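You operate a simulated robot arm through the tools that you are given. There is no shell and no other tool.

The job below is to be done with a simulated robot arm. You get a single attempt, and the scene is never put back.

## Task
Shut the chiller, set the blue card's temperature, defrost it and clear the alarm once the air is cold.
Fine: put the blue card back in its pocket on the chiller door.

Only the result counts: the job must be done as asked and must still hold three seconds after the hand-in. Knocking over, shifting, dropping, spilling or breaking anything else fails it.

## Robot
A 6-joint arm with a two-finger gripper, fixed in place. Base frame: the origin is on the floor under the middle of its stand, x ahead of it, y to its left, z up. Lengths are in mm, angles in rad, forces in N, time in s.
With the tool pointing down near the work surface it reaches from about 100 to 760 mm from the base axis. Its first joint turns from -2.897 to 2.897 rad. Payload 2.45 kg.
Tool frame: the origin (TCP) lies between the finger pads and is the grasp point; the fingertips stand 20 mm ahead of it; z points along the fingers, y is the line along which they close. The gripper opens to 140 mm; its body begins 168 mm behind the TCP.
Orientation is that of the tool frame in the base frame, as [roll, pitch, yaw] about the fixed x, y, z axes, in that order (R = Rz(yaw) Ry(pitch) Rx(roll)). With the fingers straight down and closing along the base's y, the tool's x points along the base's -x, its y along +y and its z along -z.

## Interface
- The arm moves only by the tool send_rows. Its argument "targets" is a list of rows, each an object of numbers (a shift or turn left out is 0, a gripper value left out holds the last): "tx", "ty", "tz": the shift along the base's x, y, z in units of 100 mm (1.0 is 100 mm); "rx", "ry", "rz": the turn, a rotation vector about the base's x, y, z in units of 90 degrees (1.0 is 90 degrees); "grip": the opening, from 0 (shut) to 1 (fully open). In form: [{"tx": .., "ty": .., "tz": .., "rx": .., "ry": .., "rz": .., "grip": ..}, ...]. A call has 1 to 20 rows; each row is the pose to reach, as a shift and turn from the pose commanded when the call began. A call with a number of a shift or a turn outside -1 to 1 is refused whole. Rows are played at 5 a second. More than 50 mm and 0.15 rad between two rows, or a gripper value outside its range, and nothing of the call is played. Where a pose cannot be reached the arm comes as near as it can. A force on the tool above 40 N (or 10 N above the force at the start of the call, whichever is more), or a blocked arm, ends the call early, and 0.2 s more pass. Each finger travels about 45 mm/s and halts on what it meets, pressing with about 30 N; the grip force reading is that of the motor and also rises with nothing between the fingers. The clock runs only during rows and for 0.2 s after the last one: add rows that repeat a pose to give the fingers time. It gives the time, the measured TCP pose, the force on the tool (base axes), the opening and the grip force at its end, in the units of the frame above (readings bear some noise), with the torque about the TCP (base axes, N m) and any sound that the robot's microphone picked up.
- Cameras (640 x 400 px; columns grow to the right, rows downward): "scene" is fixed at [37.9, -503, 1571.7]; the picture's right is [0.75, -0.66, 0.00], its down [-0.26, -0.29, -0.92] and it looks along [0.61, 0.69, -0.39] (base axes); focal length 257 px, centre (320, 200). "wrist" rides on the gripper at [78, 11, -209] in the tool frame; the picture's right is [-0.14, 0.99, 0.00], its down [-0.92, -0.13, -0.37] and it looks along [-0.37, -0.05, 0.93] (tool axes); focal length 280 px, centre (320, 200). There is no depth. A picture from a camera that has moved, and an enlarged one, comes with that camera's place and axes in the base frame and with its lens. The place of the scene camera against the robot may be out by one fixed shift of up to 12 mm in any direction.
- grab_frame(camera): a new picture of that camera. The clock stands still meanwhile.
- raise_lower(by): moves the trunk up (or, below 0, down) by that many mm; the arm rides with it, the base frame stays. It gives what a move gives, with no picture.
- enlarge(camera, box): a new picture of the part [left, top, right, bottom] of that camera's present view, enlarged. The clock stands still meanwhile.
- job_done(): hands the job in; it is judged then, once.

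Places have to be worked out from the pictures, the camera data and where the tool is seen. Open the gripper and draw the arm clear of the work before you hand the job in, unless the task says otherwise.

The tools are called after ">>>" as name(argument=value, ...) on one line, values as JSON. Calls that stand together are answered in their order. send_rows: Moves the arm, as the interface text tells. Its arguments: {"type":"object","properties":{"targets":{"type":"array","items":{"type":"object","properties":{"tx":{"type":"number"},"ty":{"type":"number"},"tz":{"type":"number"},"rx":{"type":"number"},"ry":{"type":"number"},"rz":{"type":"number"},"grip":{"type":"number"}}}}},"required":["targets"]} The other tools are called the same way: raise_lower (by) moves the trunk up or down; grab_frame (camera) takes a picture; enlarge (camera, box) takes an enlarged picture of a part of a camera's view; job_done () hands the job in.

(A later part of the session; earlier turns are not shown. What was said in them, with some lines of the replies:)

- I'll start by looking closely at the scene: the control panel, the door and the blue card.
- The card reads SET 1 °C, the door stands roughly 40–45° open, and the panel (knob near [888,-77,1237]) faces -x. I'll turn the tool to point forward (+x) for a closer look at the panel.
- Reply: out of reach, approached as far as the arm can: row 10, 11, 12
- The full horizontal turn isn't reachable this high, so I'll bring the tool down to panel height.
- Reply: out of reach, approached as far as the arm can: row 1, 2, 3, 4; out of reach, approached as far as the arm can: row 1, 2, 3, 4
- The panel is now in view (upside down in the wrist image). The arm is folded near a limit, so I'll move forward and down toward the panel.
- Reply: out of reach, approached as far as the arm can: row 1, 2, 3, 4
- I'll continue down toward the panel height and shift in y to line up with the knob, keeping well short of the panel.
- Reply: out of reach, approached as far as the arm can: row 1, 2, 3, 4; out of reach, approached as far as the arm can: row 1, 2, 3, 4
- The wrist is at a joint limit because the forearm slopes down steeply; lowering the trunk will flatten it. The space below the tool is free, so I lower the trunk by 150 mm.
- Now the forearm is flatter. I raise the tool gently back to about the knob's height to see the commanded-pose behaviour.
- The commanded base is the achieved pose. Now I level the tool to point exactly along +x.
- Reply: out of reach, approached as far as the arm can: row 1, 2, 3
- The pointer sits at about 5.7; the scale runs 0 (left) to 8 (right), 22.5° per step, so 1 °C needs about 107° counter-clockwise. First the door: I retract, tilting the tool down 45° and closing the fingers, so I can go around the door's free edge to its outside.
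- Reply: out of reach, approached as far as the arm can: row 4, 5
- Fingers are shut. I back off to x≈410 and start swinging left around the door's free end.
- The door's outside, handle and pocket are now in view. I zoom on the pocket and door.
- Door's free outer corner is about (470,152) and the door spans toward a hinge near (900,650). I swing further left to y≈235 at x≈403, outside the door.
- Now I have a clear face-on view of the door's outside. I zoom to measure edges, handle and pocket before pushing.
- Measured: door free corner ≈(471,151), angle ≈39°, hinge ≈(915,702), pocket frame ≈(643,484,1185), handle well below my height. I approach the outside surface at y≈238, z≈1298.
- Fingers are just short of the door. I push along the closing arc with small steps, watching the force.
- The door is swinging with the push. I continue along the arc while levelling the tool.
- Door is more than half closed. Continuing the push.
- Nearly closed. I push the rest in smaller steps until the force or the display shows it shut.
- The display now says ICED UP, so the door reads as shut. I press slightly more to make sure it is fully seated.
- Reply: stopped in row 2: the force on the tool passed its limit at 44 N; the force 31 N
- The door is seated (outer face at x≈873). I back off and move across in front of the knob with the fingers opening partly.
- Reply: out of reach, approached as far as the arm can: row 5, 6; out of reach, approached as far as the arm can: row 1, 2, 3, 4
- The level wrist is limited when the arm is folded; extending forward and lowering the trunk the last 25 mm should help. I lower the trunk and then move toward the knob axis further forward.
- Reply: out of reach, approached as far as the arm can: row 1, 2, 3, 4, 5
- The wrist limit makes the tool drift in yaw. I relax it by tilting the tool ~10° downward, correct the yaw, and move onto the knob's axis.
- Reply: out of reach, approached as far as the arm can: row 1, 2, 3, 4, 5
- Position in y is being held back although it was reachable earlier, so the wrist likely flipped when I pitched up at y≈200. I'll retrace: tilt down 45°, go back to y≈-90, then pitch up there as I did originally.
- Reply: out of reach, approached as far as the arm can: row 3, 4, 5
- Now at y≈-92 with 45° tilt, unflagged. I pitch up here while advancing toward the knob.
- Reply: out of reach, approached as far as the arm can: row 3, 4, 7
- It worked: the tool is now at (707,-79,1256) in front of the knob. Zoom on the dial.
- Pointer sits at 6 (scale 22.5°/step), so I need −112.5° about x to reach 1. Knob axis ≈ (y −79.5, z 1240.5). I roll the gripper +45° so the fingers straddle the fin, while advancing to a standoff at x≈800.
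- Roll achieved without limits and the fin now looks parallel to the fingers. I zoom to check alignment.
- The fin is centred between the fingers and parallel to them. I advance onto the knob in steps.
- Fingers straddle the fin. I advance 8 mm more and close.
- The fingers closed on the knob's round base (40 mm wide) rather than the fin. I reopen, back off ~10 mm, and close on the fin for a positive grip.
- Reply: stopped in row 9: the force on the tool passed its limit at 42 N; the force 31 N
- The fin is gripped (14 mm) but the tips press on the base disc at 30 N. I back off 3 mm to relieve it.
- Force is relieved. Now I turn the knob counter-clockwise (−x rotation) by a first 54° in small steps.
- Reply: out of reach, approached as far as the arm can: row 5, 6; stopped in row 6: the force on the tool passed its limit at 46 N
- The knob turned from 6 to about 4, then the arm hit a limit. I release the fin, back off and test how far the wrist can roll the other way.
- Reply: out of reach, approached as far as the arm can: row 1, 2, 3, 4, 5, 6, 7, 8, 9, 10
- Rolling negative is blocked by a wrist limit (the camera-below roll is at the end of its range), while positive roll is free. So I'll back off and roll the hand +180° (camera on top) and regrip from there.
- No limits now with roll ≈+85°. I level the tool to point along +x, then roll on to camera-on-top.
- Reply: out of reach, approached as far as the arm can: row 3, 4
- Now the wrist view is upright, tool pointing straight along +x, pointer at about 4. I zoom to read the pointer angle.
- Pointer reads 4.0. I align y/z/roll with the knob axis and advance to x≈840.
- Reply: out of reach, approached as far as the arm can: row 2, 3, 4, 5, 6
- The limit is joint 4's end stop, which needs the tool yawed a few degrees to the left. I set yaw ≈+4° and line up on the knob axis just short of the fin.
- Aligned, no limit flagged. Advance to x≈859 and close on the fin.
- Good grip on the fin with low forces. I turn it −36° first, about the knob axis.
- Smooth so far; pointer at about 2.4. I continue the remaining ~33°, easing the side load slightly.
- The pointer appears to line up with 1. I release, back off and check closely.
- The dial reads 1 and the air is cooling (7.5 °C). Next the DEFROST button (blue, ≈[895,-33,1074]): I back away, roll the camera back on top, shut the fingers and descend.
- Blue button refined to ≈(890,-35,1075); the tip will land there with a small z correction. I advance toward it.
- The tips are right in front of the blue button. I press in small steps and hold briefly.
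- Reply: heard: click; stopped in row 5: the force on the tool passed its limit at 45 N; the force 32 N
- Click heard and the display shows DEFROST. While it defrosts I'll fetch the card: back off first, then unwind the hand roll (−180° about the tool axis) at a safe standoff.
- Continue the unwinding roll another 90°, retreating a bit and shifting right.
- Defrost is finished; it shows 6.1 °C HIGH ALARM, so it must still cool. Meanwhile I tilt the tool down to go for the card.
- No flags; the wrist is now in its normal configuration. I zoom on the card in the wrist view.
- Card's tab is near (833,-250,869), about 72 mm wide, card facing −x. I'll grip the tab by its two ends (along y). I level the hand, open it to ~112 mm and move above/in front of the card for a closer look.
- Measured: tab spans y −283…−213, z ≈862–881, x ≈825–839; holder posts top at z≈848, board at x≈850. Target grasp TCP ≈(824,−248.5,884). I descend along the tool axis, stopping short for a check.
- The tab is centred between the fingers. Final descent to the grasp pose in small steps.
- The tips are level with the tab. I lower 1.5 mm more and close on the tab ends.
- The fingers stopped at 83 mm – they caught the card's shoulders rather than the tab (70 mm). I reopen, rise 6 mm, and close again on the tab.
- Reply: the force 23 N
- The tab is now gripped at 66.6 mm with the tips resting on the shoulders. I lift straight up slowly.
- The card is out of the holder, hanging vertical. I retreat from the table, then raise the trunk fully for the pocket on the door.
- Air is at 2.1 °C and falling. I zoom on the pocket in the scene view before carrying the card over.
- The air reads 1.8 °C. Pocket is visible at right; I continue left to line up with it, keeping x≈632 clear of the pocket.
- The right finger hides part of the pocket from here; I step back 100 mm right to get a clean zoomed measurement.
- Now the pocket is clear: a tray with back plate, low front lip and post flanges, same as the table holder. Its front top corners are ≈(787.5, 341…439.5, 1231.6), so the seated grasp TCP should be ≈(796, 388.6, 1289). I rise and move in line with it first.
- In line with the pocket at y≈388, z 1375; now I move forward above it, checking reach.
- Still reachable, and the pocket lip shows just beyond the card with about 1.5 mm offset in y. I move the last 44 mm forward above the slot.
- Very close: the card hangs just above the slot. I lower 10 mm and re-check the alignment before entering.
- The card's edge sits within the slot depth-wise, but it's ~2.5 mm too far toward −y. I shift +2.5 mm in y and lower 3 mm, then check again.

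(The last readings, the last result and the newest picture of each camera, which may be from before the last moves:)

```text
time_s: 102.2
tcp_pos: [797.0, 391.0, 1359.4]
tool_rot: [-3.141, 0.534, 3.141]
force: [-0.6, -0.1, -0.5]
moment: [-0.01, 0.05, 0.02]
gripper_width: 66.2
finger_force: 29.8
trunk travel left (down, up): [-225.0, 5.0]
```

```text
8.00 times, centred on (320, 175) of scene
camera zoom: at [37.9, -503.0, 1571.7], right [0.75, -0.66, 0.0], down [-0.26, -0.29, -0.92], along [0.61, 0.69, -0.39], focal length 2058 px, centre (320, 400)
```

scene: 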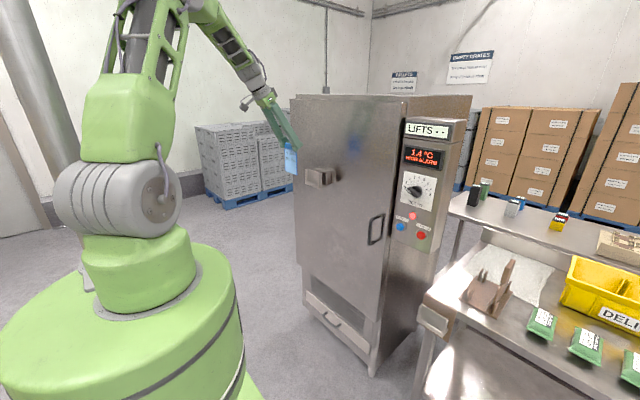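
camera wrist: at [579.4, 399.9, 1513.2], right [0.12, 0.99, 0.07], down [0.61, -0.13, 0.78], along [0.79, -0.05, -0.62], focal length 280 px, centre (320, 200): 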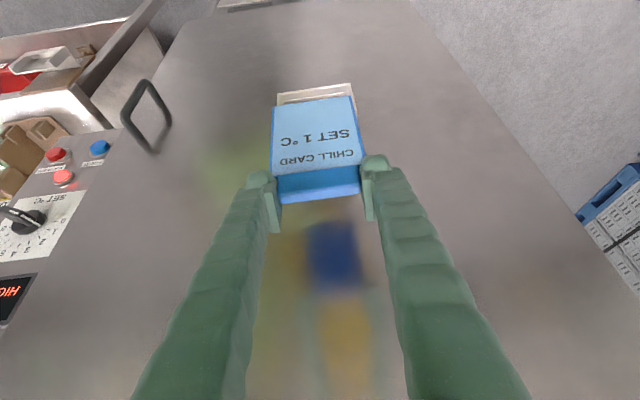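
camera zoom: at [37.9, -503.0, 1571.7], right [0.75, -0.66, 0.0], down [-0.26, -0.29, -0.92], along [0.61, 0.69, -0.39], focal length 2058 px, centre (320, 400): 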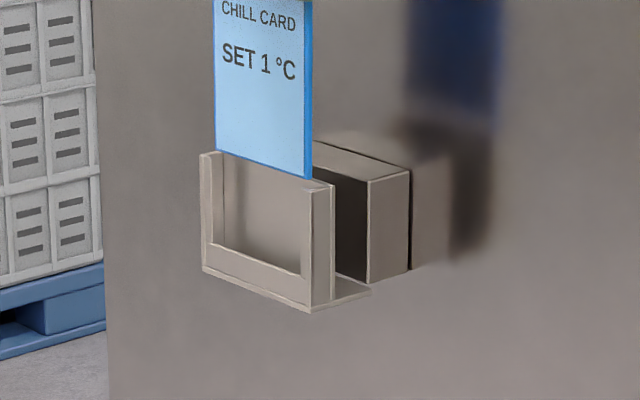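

Card is now centred in the slot in both directions and its bottom is about level with the pocket top. I lower it slowly into the slot, watching forces.

>>> send_rows(targets=[{"tz": -0.04}, {"tz": -0.08}, {"tz": -0.12}, {"tz": -0.16}, {"tz": -0.2}])

>>> enlarge(camera="wrist", box=[250, 50, 390, 150])

>>> enlarge(camera="scene", box=[295, 140, 345, 200])

```text
time_s: 103.4
tcp_pos: [795.8, 390.7, 1340.8]
tool_rot: [3.141, 0.534, 3.142]
force: [0.2, 0.3, -0.2]
moment: [-0.04, 0.01, -0.02]
gripper_width: 66.6
finger_force: 30.0
trunk travel left (down, up): [-225.0, 5.0]
```

```text
4.00 times, centred on (320, 100) of wrist
camera zoom: at [623.2, 403.0, 1480.9], right [0.12, 0.99, 0.07], down [0.61, -0.13, 0.78], along [0.79, -0.05, -0.62], focal length 1122 px, centre (320, 600)
```

zoom: 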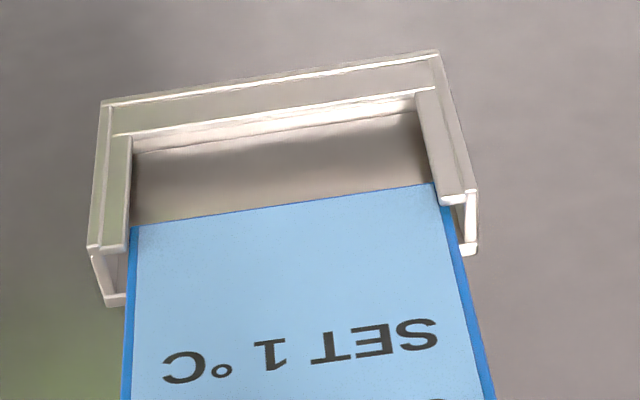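

```text
6.67 times, centred on (320, 170) of scene
camera zoom: at [37.9, -503.0, 1571.7], right [0.75, -0.66, 0.0], down [-0.26, -0.29, -0.92], along [0.61, 0.69, -0.39], focal length 1715 px, centre (320, 400)
```

zoom: 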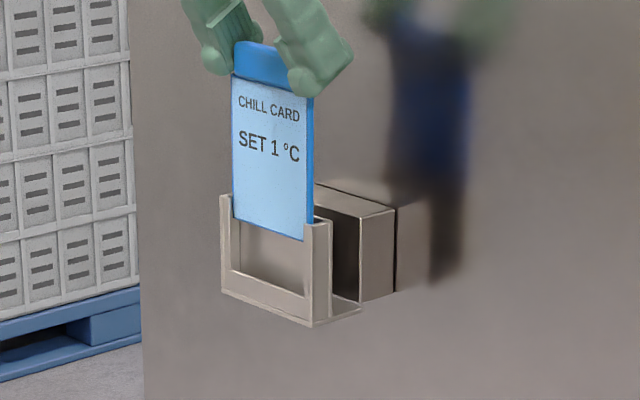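

The card has entered between the flanges and back plate with no contact force. I keep lowering.

>>> send_rows(targets=[{"tz": -0.06}, {"tz": -0.12}, {"tz": -0.18}, {"tz": -0.24}, {"tz": -0.3}, {"tz": -0.36}, {"tz": -0.4}])

>>> enlarge(camera="scene", box=[295, 140, 345, 200])

>>> enlarge(camera="wrist", box=[240, 60, 400, 240])

```text
time_s: 105.0
tcp_pos: [795.9, 391.7, 1300.8]
tool_rot: [-3.141, 0.533, 3.141]
force: [-0.7, 0.0, 0.2]
moment: [0.0, -0.01, 0.01]
gripper_width: 66.8
finger_force: 30.0
trunk travel left (down, up): [-225.0, 5.0]
```

```text
6.67 times, centred on (320, 170) of scene
camera zoom: at [37.9, -503.0, 1571.7], right [0.75, -0.66, 0.0], down [-0.26, -0.29, -0.92], along [0.61, 0.69, -0.39], focal length 1715 px, centre (320, 400)
```

zoom: 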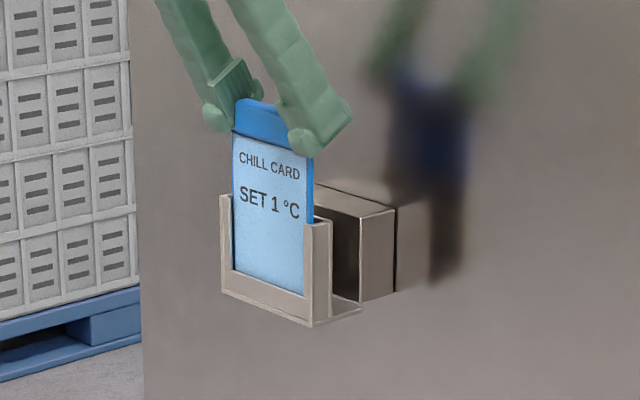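

```text
2.22 times, centred on (320, 150) of wrist
camera zoom: at [623.1, 403.1, 1440.7], right [0.12, 0.99, 0.07], down [0.61, -0.13, 0.78], along [0.79, -0.05, -0.62], focal length 623 px, centre (320, 311)
```

zoom: 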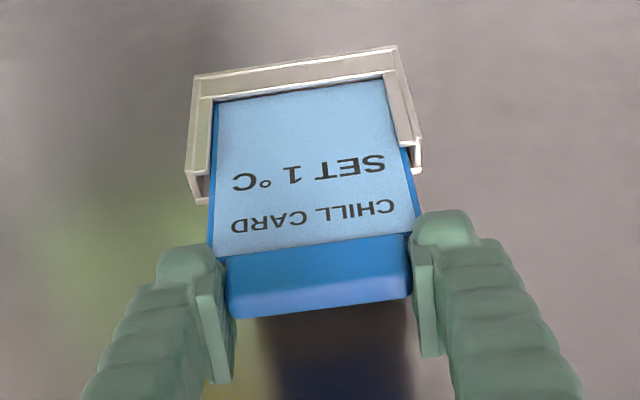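

Almost home. I go down in 3 mm steps until the bottom contacts.

>>> send_rows(targets=[{"tz": -0.03}, {"tz": -0.06}, {"tz": -0.08}])

>>> send_rows(targets=[{"tz": -0.02}, {"tz": -0.04}])

```text
time_s: 105.8
tcp_pos: [794.9, 392.2, 1293.3]
tool_rot: [3.141, 0.533, 3.141]
force: [-0.5, 0.1, 0.6]
moment: [0.03, 0.03, 0.02]
gripper_width: 66.4
finger_force: 30.1
trunk travel left (down, up): [-225.0, 5.0]
```

```text
time_s: 106.4
tcp_pos: [796.3, 390.1, 1288.3]
tool_rot: [-3.14, 0.529, -3.142]
force: [0.0, -1.3, -0.2]
moment: [0.03, 0.05, 0.01]
gripper_width: 66.3
finger_force: 29.8
trunk travel left (down, up): [-225.0, 5.0]
```

>>> send_rows(targets=[{"tz": -0.02}, {"tz": -0.03}])

>>> enlarge(camera="wrist", box=[240, 60, 400, 240])

>>> enlarge(camera="scene", box=[295, 140, 345, 200])

```text
time_s: 107.0
tcp_pos: [795.2, 390.9, 1287.3]
tool_rot: [3.138, 0.534, 3.14]
force: [-0.2, -1.5, 10.4]
moment: [-0.13, 0.15, -0.01]
gripper_width: 66.4
finger_force: 29.9
trunk travel left (down, up): [-225.0, 5.0]
```

```text
2.22 times, centred on (320, 150) of wrist
camera zoom: at [622.4, 402.8, 1427.1], right [0.12, 0.99, 0.07], down [0.6, -0.13, 0.79], along [0.79, -0.05, -0.61], focal length 623 px, centre (320, 311)
```

zoom: 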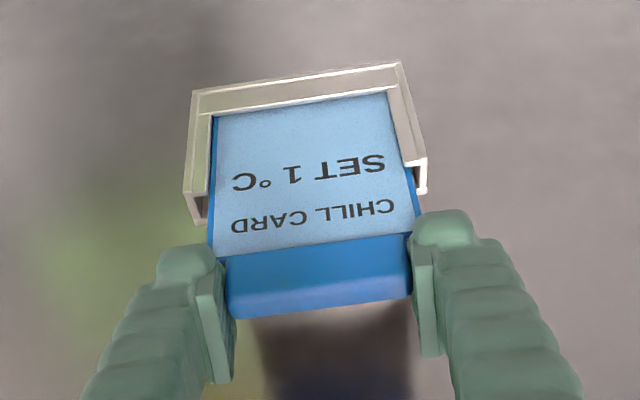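

```text
6.67 times, centred on (320, 170) of scene
camera zoom: at [37.9, -503.0, 1571.7], right [0.75, -0.66, 0.0], down [-0.26, -0.29, -0.92], along [0.61, 0.69, -0.39], focal length 1715 px, centre (320, 400)
```

zoom: 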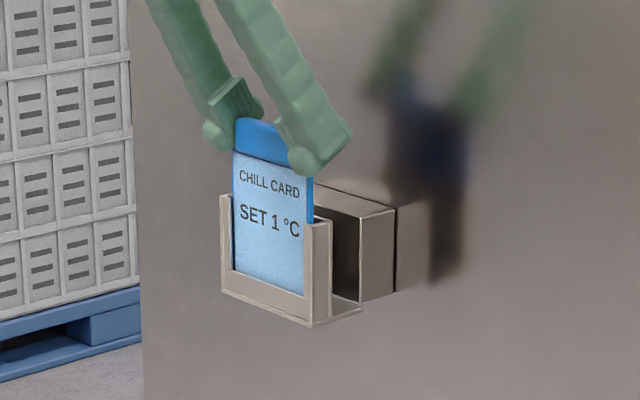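

Contact at the expected height (1287): the card is seated. I open the fingers and withdraw up and back along the tool axis.

>>> send_rows(targets=[{"grip": 0.55}, {"grip": 0.65}, {"grip": 0.72}, {"grip": 0.72}, {"grip": 0.72, "tz": 0.15, "tx": -0.08}, {"grip": 0.72, "tz": 0.35, "tx": -0.2}, {"grip": 0.72, "tz": 0.6, "tx": -0.35}, {"grip": 0.72, "tz": 0.8, "tx": -0.6}, {"grip": 0.72, "tz": 0.9, "tx": -0.9}])

>>> grab_frame(camera="wrist")

>>> enlarge(camera="scene", box=[285, 100, 465, 250])

```text
time_s: 109.0
tcp_pos: [705.4, 391.1, 1376.3]
tool_rot: [3.141, 0.534, 3.142]
force: [-0.7, -0.7, -0.1]
moment: [0.0, -0.05, 0.0]
gripper_width: 100.9
finger_force: 0.2
trunk travel left (down, up): [-225.0, 5.0]
```

```text
taken
camera wrist: at [531.7, 403.2, 1515.9], right [0.12, 0.99, 0.07], down [0.61, -0.13, 0.79], along [0.79, -0.05, -0.62], focal length 280 px, centre (320, 200)
```

wrist: 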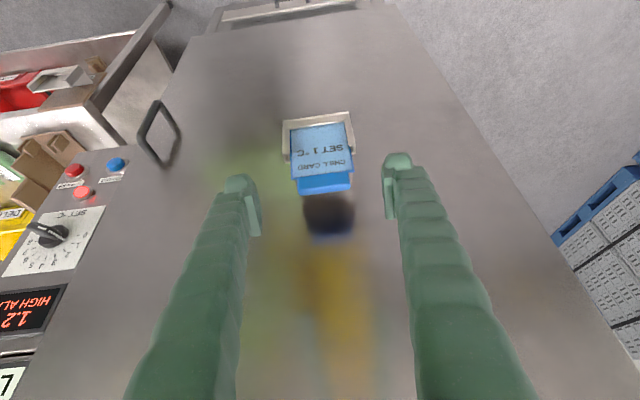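

```text
2.67 times, centred on (375, 175) of scene
camera zoom: at [37.9, -503.0, 1571.7], right [0.75, -0.66, 0.0], down [-0.26, -0.29, -0.92], along [0.61, 0.69, -0.39], focal length 686 px, centre (173, 267)
```

zoom: 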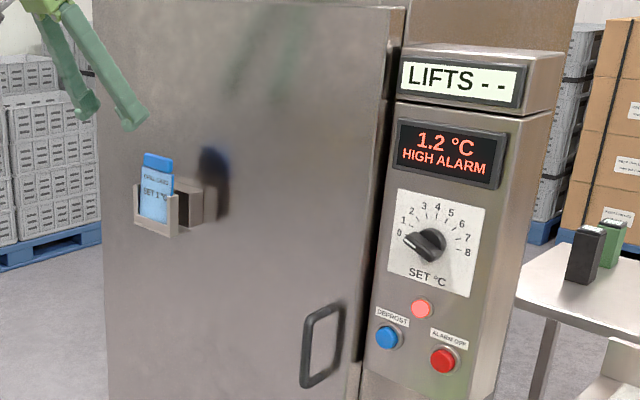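

The card is in the pocket; display reads 1.2 °C HIGH ALARM. I shut the fingers and swing back to the right toward the red ALARM OFF button, staying clear of the door handle.

>>> send_rows(targets=[{"tx": -0.2, "ty": -0.2, "grip": 0}, {"tx": -0.4, "ty": -0.5, "tz": -0.1, "grip": 0}, {"tx": -0.5, "ty": -0.8, "tz": -0.3, "grip": 0}, {"tx": -0.5, "ty": -1.0, "tz": -0.5, "grip": 0}])

>>> send_rows(targets=[{"ty": -0.35}, {"ty": -0.7}, {"ty": -1.0}])

>>> send_rows(targets=[{"ty": -0.35}, {"ty": -0.7}, {"ty": -1.0}])

>>> send_rows(targets=[{"ty": -0.35}, {"ty": -0.7}, {"ty": -1.0}])

>>> send_rows(targets=[{"ty": -0.35}, {"ty": -0.7}, {"ty": -1.0}, {"ty": -1.0}])

>>> raise_lower(by=-120)

>>> grab_frame(camera="wrist")

>>> enlarge(camera="scene", box=[285, 100, 465, 250])

```text
time_s: 110.0
tcp_pos: [657.6, 291.8, 1326.4]
tool_rot: [-3.139, 0.53, 3.14]
force: [-0.2, 0.0, -0.1]
moment: [-0.04, 0.0, -0.02]
gripper_width: 11.9
finger_force: 0.0
trunk travel left (down, up): [-225.0, 5.0]
```

```text
time_s: 110.8
tcp_pos: [656.9, 191.6, 1328.0]
tool_rot: [3.141, 0.533, 3.14]
force: [-0.2, -0.6, 0.0]
moment: [0.07, 0.03, 0.0]
gripper_width: 0.0
finger_force: 29.2
trunk travel left (down, up): [-225.0, 5.0]
```

```text
time_s: 111.6
tcp_pos: [654.0, 90.8, 1326.7]
tool_rot: [-3.141, 0.532, 3.138]
force: [-0.5, -0.4, 0.1]
moment: [0.02, 0.01, 0.03]
gripper_width: 0.1
finger_force: 29.2
trunk travel left (down, up): [-225.0, 5.0]
```

```text
time_s: 112.4
tcp_pos: [654.2, -9.2, 1324.0]
tool_rot: [3.141, 0.531, 3.141]
force: [0.2, -0.7, -0.3]
moment: [0.01, 0.05, 0.01]
gripper_width: 0.0
finger_force: 29.3
trunk travel left (down, up): [-225.0, 5.0]
```

```text
time_s: 113.4
tcp_pos: [654.9, -108.0, 1325.0]
tool_rot: [-3.14, 0.532, -3.141]
force: [0.2, -0.4, -0.5]
moment: [-0.01, -0.04, 0.01]
gripper_width: 0.0
finger_force: 29.1
trunk travel left (down, up): [-225.0, 5.0]
```

```text
time_s: 114.9
tcp_pos: [655.1, -107.9, 1206.6]
tool_rot: [3.142, 0.532, 3.141]
force: [-0.4, 0.4, -0.9]
moment: [-0.01, 0.0, 0.0]
gripper_width: 0.1
finger_force: 29.9
trunk travel left (down, up): [-105.0, 125.0]
```

```text
taken
camera wrist: at [482.1, -96.0, 1344.9], right [0.12, 0.99, 0.07], down [0.61, -0.13, 0.78], along [0.79, -0.05, -0.62], focal length 280 px, centre (320, 200)
```

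wrist: 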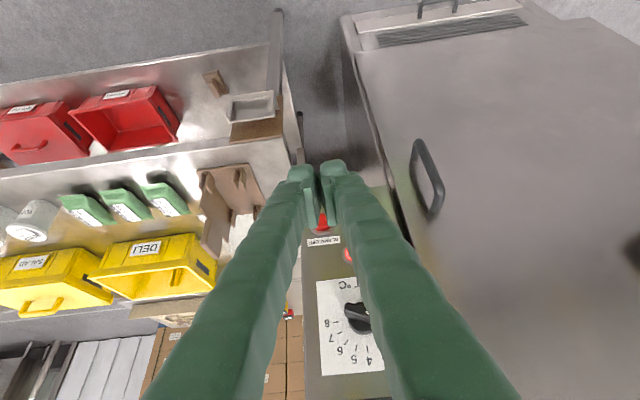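

```text
2.67 times, centred on (375, 175) of scene
camera zoom: at [37.9, -503.0, 1571.7], right [0.75, -0.66, 0.0], down [-0.26, -0.29, -0.92], along [0.61, 0.69, -0.39], focal length 686 px, centre (173, 267)
```

zoom: 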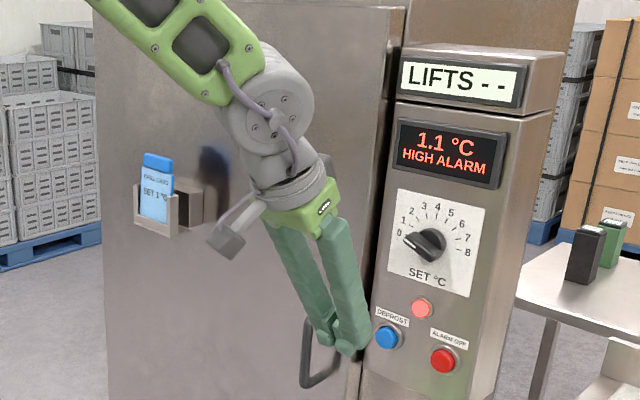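

Air reads 1.1 °C — cold. I move in front of the red button (≈[890,−124.5,1076]) with shut fingers.

>>> send_rows(targets=[{"tx": 0.25, "ty": -0.08, "tz": -0.15}, {"tx": 0.5, "ty": -0.165, "tz": -0.3}, {"tx": 0.75, "ty": -0.165, "tz": -0.45}, {"tx": 1.0, "ty": -0.165, "tz": -0.6}])

>>> send_rows(targets=[{"tx": 0.15, "tz": -0.2}, {"tx": 0.3, "tz": -0.4}, {"tx": 0.5, "tz": -0.58}, {"tx": 0.65, "tz": -0.6}])

>>> grab_frame(camera="wrist")

>>> enlarge(camera="scene", box=[370, 130, 470, 260])

```text
time_s: 115.9
tcp_pos: [755.8, -124.5, 1143.7]
tool_rot: [3.141, 0.533, 3.141]
force: [-0.4, -0.5, 0.3]
moment: [0.02, 0.02, 0.02]
gripper_width: 0.0
finger_force: 29.2
trunk travel left (down, up): [-105.0, 125.0]
```

```text
time_s: 116.9
tcp_pos: [821.6, -124.6, 1084.9]
tool_rot: [3.141, 0.531, 3.141]
force: [0.1, -0.4, -0.3]
moment: [0.04, 0.02, 0.0]
gripper_width: 0.2
finger_force: 29.8
trunk travel left (down, up): [-105.0, 125.0]
```

```text
taken
camera wrist: at [648.2, -112.4, 1224.0], right [0.12, 0.99, 0.07], down [0.61, -0.13, 0.78], along [0.79, -0.05, -0.62], focal length 280 px, centre (320, 200)
```

wrist: 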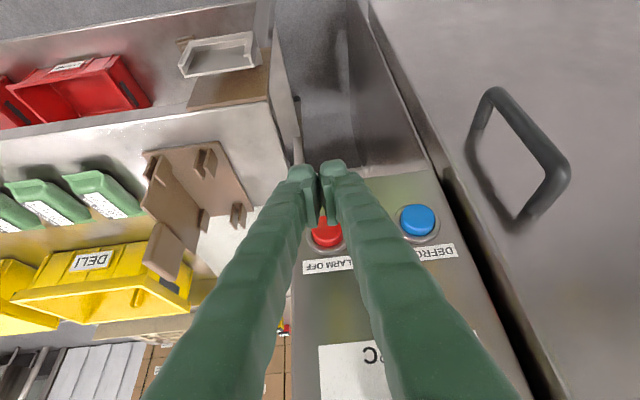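

```text
3.08 times, centred on (420, 195) of scene
camera zoom: at [37.9, -503.0, 1571.7], right [0.75, -0.66, 0.0], down [-0.26, -0.29, -0.92], along [0.61, 0.69, -0.39], focal length 791 px, centre (12, 215)
```

zoom: 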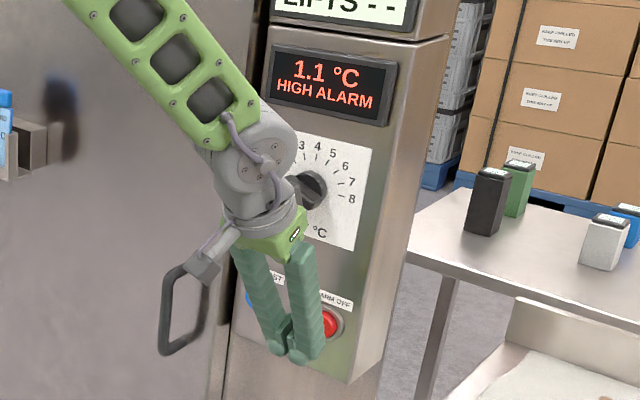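

The red button (≈[885,−124.4,1078]) is right ahead of the fingertips. I raise 3 mm and press in small steps.

>>> send_rows(targets=[{"tx": 0.15, "tz": 0.03}, {"tx": 0.27, "tz": 0.03}, {"tx": 0.33, "tz": 0.03}, {"tx": 0.38, "tz": 0.03}, {"tx": 0.42, "tz": 0.03}, {"tx": 0.46, "tz": 0.03}, {"tx": 0.5, "tz": 0.03}, {"tx": 0.54, "tz": 0.03}])

>>> enlarge(camera="scene", box=[370, 130, 470, 260])

```text
time_s: 118.8
tcp_pos: [866.6, -124.3, 1083.9]
tool_rot: [3.137, 0.516, 3.139]
force: [-19.4, -0.9, 4.2]
moment: [-0.02, -0.08, -0.04]
gripper_width: 6.0
finger_force: 29.7
trunk travel left (down, up): [-105.0, 125.0]
heard: click
stopped in row 8: the force on the tool passed its limit at 42 N (the readings are from after the stop); the commanded pose is now the measured one
```

```text
3.08 times, centred on (420, 195) of scene
camera zoom: at [37.9, -503.0, 1571.7], right [0.75, -0.66, 0.0], down [-0.26, -0.29, -0.92], along [0.61, 0.69, -0.39], focal length 791 px, centre (12, 215)
```

zoom: 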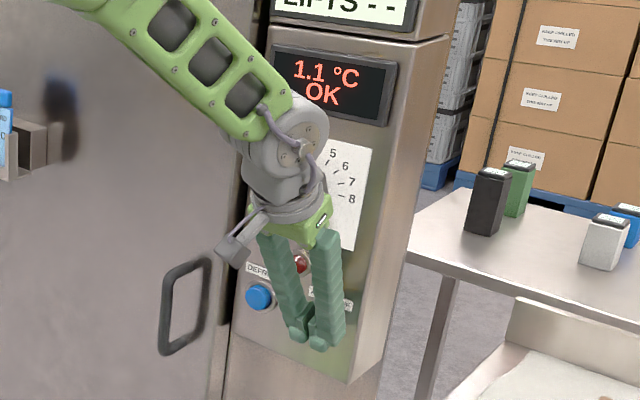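

Click heard, the display reads 1.1 °C OK and the lamp is dark. I back straight away from the panel and open the hand.

>>> send_rows(targets=[{"tx": -0.2}, {"tx": -0.45}, {"tx": -0.7}, {"tx": -0.95}, {"tx": -1.0}])

>>> send_rows(targets=[{"tx": -0.3, "tz": 0.1, "grip": 0.5}, {"tx": -0.6, "tz": 0.3, "grip": 0.5}, {"tx": -0.9, "tz": 0.5, "grip": 0.5}, {"tx": -1.0, "tz": 0.7, "grip": 0.5}, {"tx": -1.0, "tz": 0.7, "grip": 0.5}])

>>> send_rows(targets=[{"tx": -0.3, "ty": -0.1}, {"tx": -0.6, "ty": -0.3}, {"tx": -0.9, "ty": -0.5}, {"tx": -1.0, "ty": -0.7}])

>>> grab_frame(camera="scene")

>>> enlarge(camera="scene", box=[285, 90, 465, 260])

>>> grab_frame(camera="wrist")

```text
time_s: 120.0
tcp_pos: [772.3, -125.9, 1083.4]
tool_rot: [3.14, 0.519, 3.14]
force: [0.7, -0.5, -0.3]
moment: [-0.02, -0.02, -0.03]
gripper_width: 0.0
finger_force: 29.1
trunk travel left (down, up): [-105.0, 125.0]
```

```text
time_s: 121.2
tcp_pos: [670.0, -123.7, 1155.3]
tool_rot: [3.14, 0.521, 3.139]
force: [0.7, 0.1, 0.7]
moment: [0.0, 0.02, -0.04]
gripper_width: 70.2
finger_force: 0.0
trunk travel left (down, up): [-105.0, 125.0]
```

```text
time_s: 122.2
tcp_pos: [571.8, -195.0, 1153.2]
tool_rot: [3.141, 0.522, 3.14]
force: [0.0, -0.1, 0.5]
moment: [0.03, -0.03, 0.03]
gripper_width: 70.1
finger_force: 0.0
trunk travel left (down, up): [-105.0, 125.0]
```

```text
taken
```

scene: 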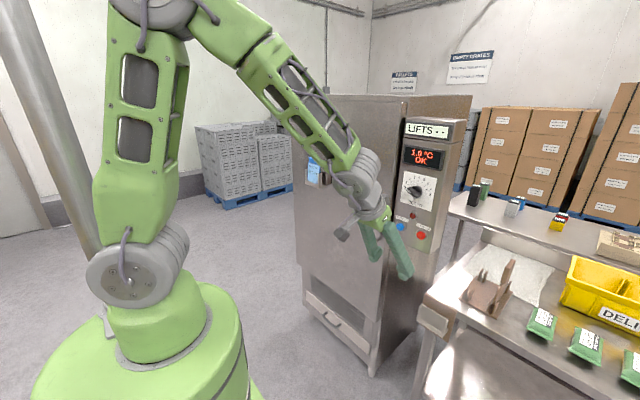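

```text
2.35 times, centred on (375, 175) of scene
camera zoom: at [37.9, -503.0, 1571.7], right [0.75, -0.66, 0.0], down [-0.26, -0.29, -0.92], along [0.61, 0.69, -0.39], focal length 605 px, centre (191, 259)
```

zoom: 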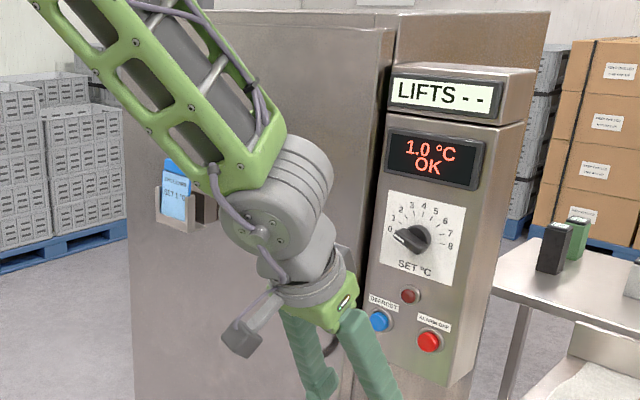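

```text
taken
camera wrist: at [399.7, -184.6, 1294.7], right [0.12, 0.99, 0.07], down [0.62, -0.13, 0.78], along [0.78, -0.05, -0.62], focal length 280 px, centre (320, 200)
```

wrist: 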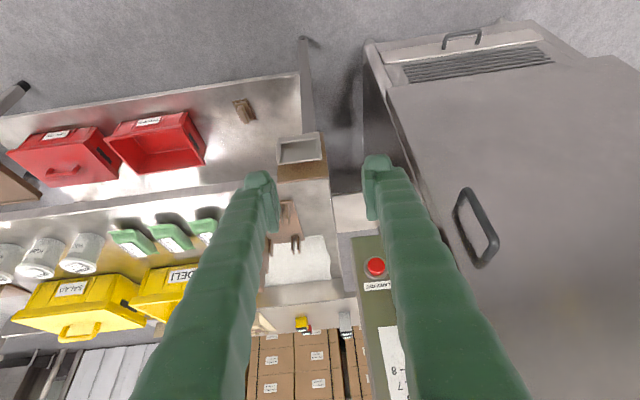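

Display: 1.0 °C OK, lamp off, door shut. A last close check of the dial and the card in its pocket.

>>> enlarge(camera="scene", box=[390, 140, 450, 250])

>>> enlarge(camera="scene", box=[295, 145, 345, 205])

>>> enlarge(camera="scene", box=[360, 85, 440, 160])

```text
3.64 times, centred on (420, 195) of scene
camera zoom: at [37.9, -503.0, 1571.7], right [0.75, -0.66, 0.0], down [-0.26, -0.29, -0.92], along [0.61, 0.69, -0.39], focal length 935 px, centre (-44, 218)
```

zoom: 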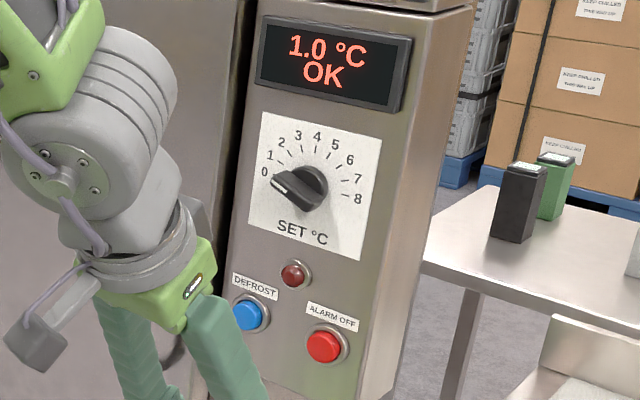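

```text
6.67 times, centred on (320, 175) of scene
camera zoom: at [37.9, -503.0, 1571.7], right [0.75, -0.66, 0.0], down [-0.26, -0.29, -0.92], along [0.61, 0.69, -0.39], focal length 1715 px, centre (320, 367)
```

zoom: 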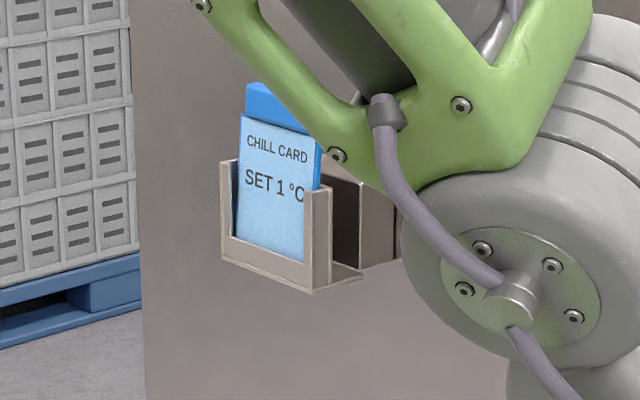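

```text
5.33 times, centred on (400, 122) of scene
camera zoom: at [37.9, -503.0, 1571.7], right [0.75, -0.66, 0.0], down [-0.26, -0.29, -0.92], along [0.61, 0.69, -0.39], focal length 1372 px, centre (-107, 613)
```

zoom: 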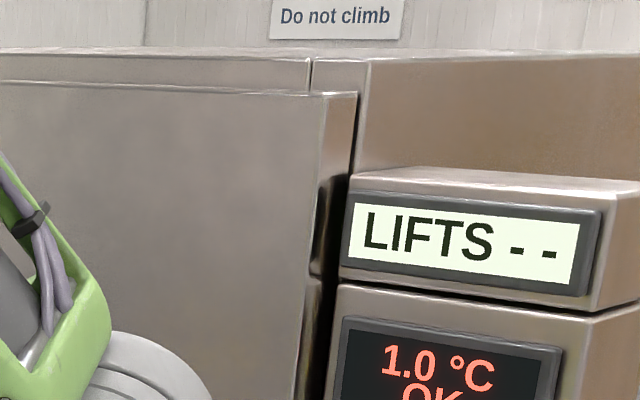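

The door is flush, the dial is at 1, the display shows 1.0 °C OK with the alarm lamp off, and the card stands in its pocket. The hand is open and clear, so I hand the job in.

>>> job_done()

```text
The job is handed in.
```

The job is done and handed in, but I have not seen the judge's result.

- **Door:** shut. It was pushed closed until it seated, and the display changed from DOOR OPEN.
- **Temperature:** the dial is at 1, matching the blue card's "SET 1 °C".
- **Defrost:** the blue button clicked, and the display showed DEFROST and then moved on.
- **Alarm:** I pressed ALARM OFF once the air read 1.1 °C. The last reading was 1.0 °C OK with the lamp dark.
- **Blue card:** moved from the holder at the table edge into the pocket on the chiller door, where it stands.

The force limit stopped the arm three times, while pressing the door shut, at the blue button and at the red button. It also stopped it twice on the dial. I saw nothing knocked over, shifted or dropped in the pictures. The gripper is open and the arm is back from the chiller.
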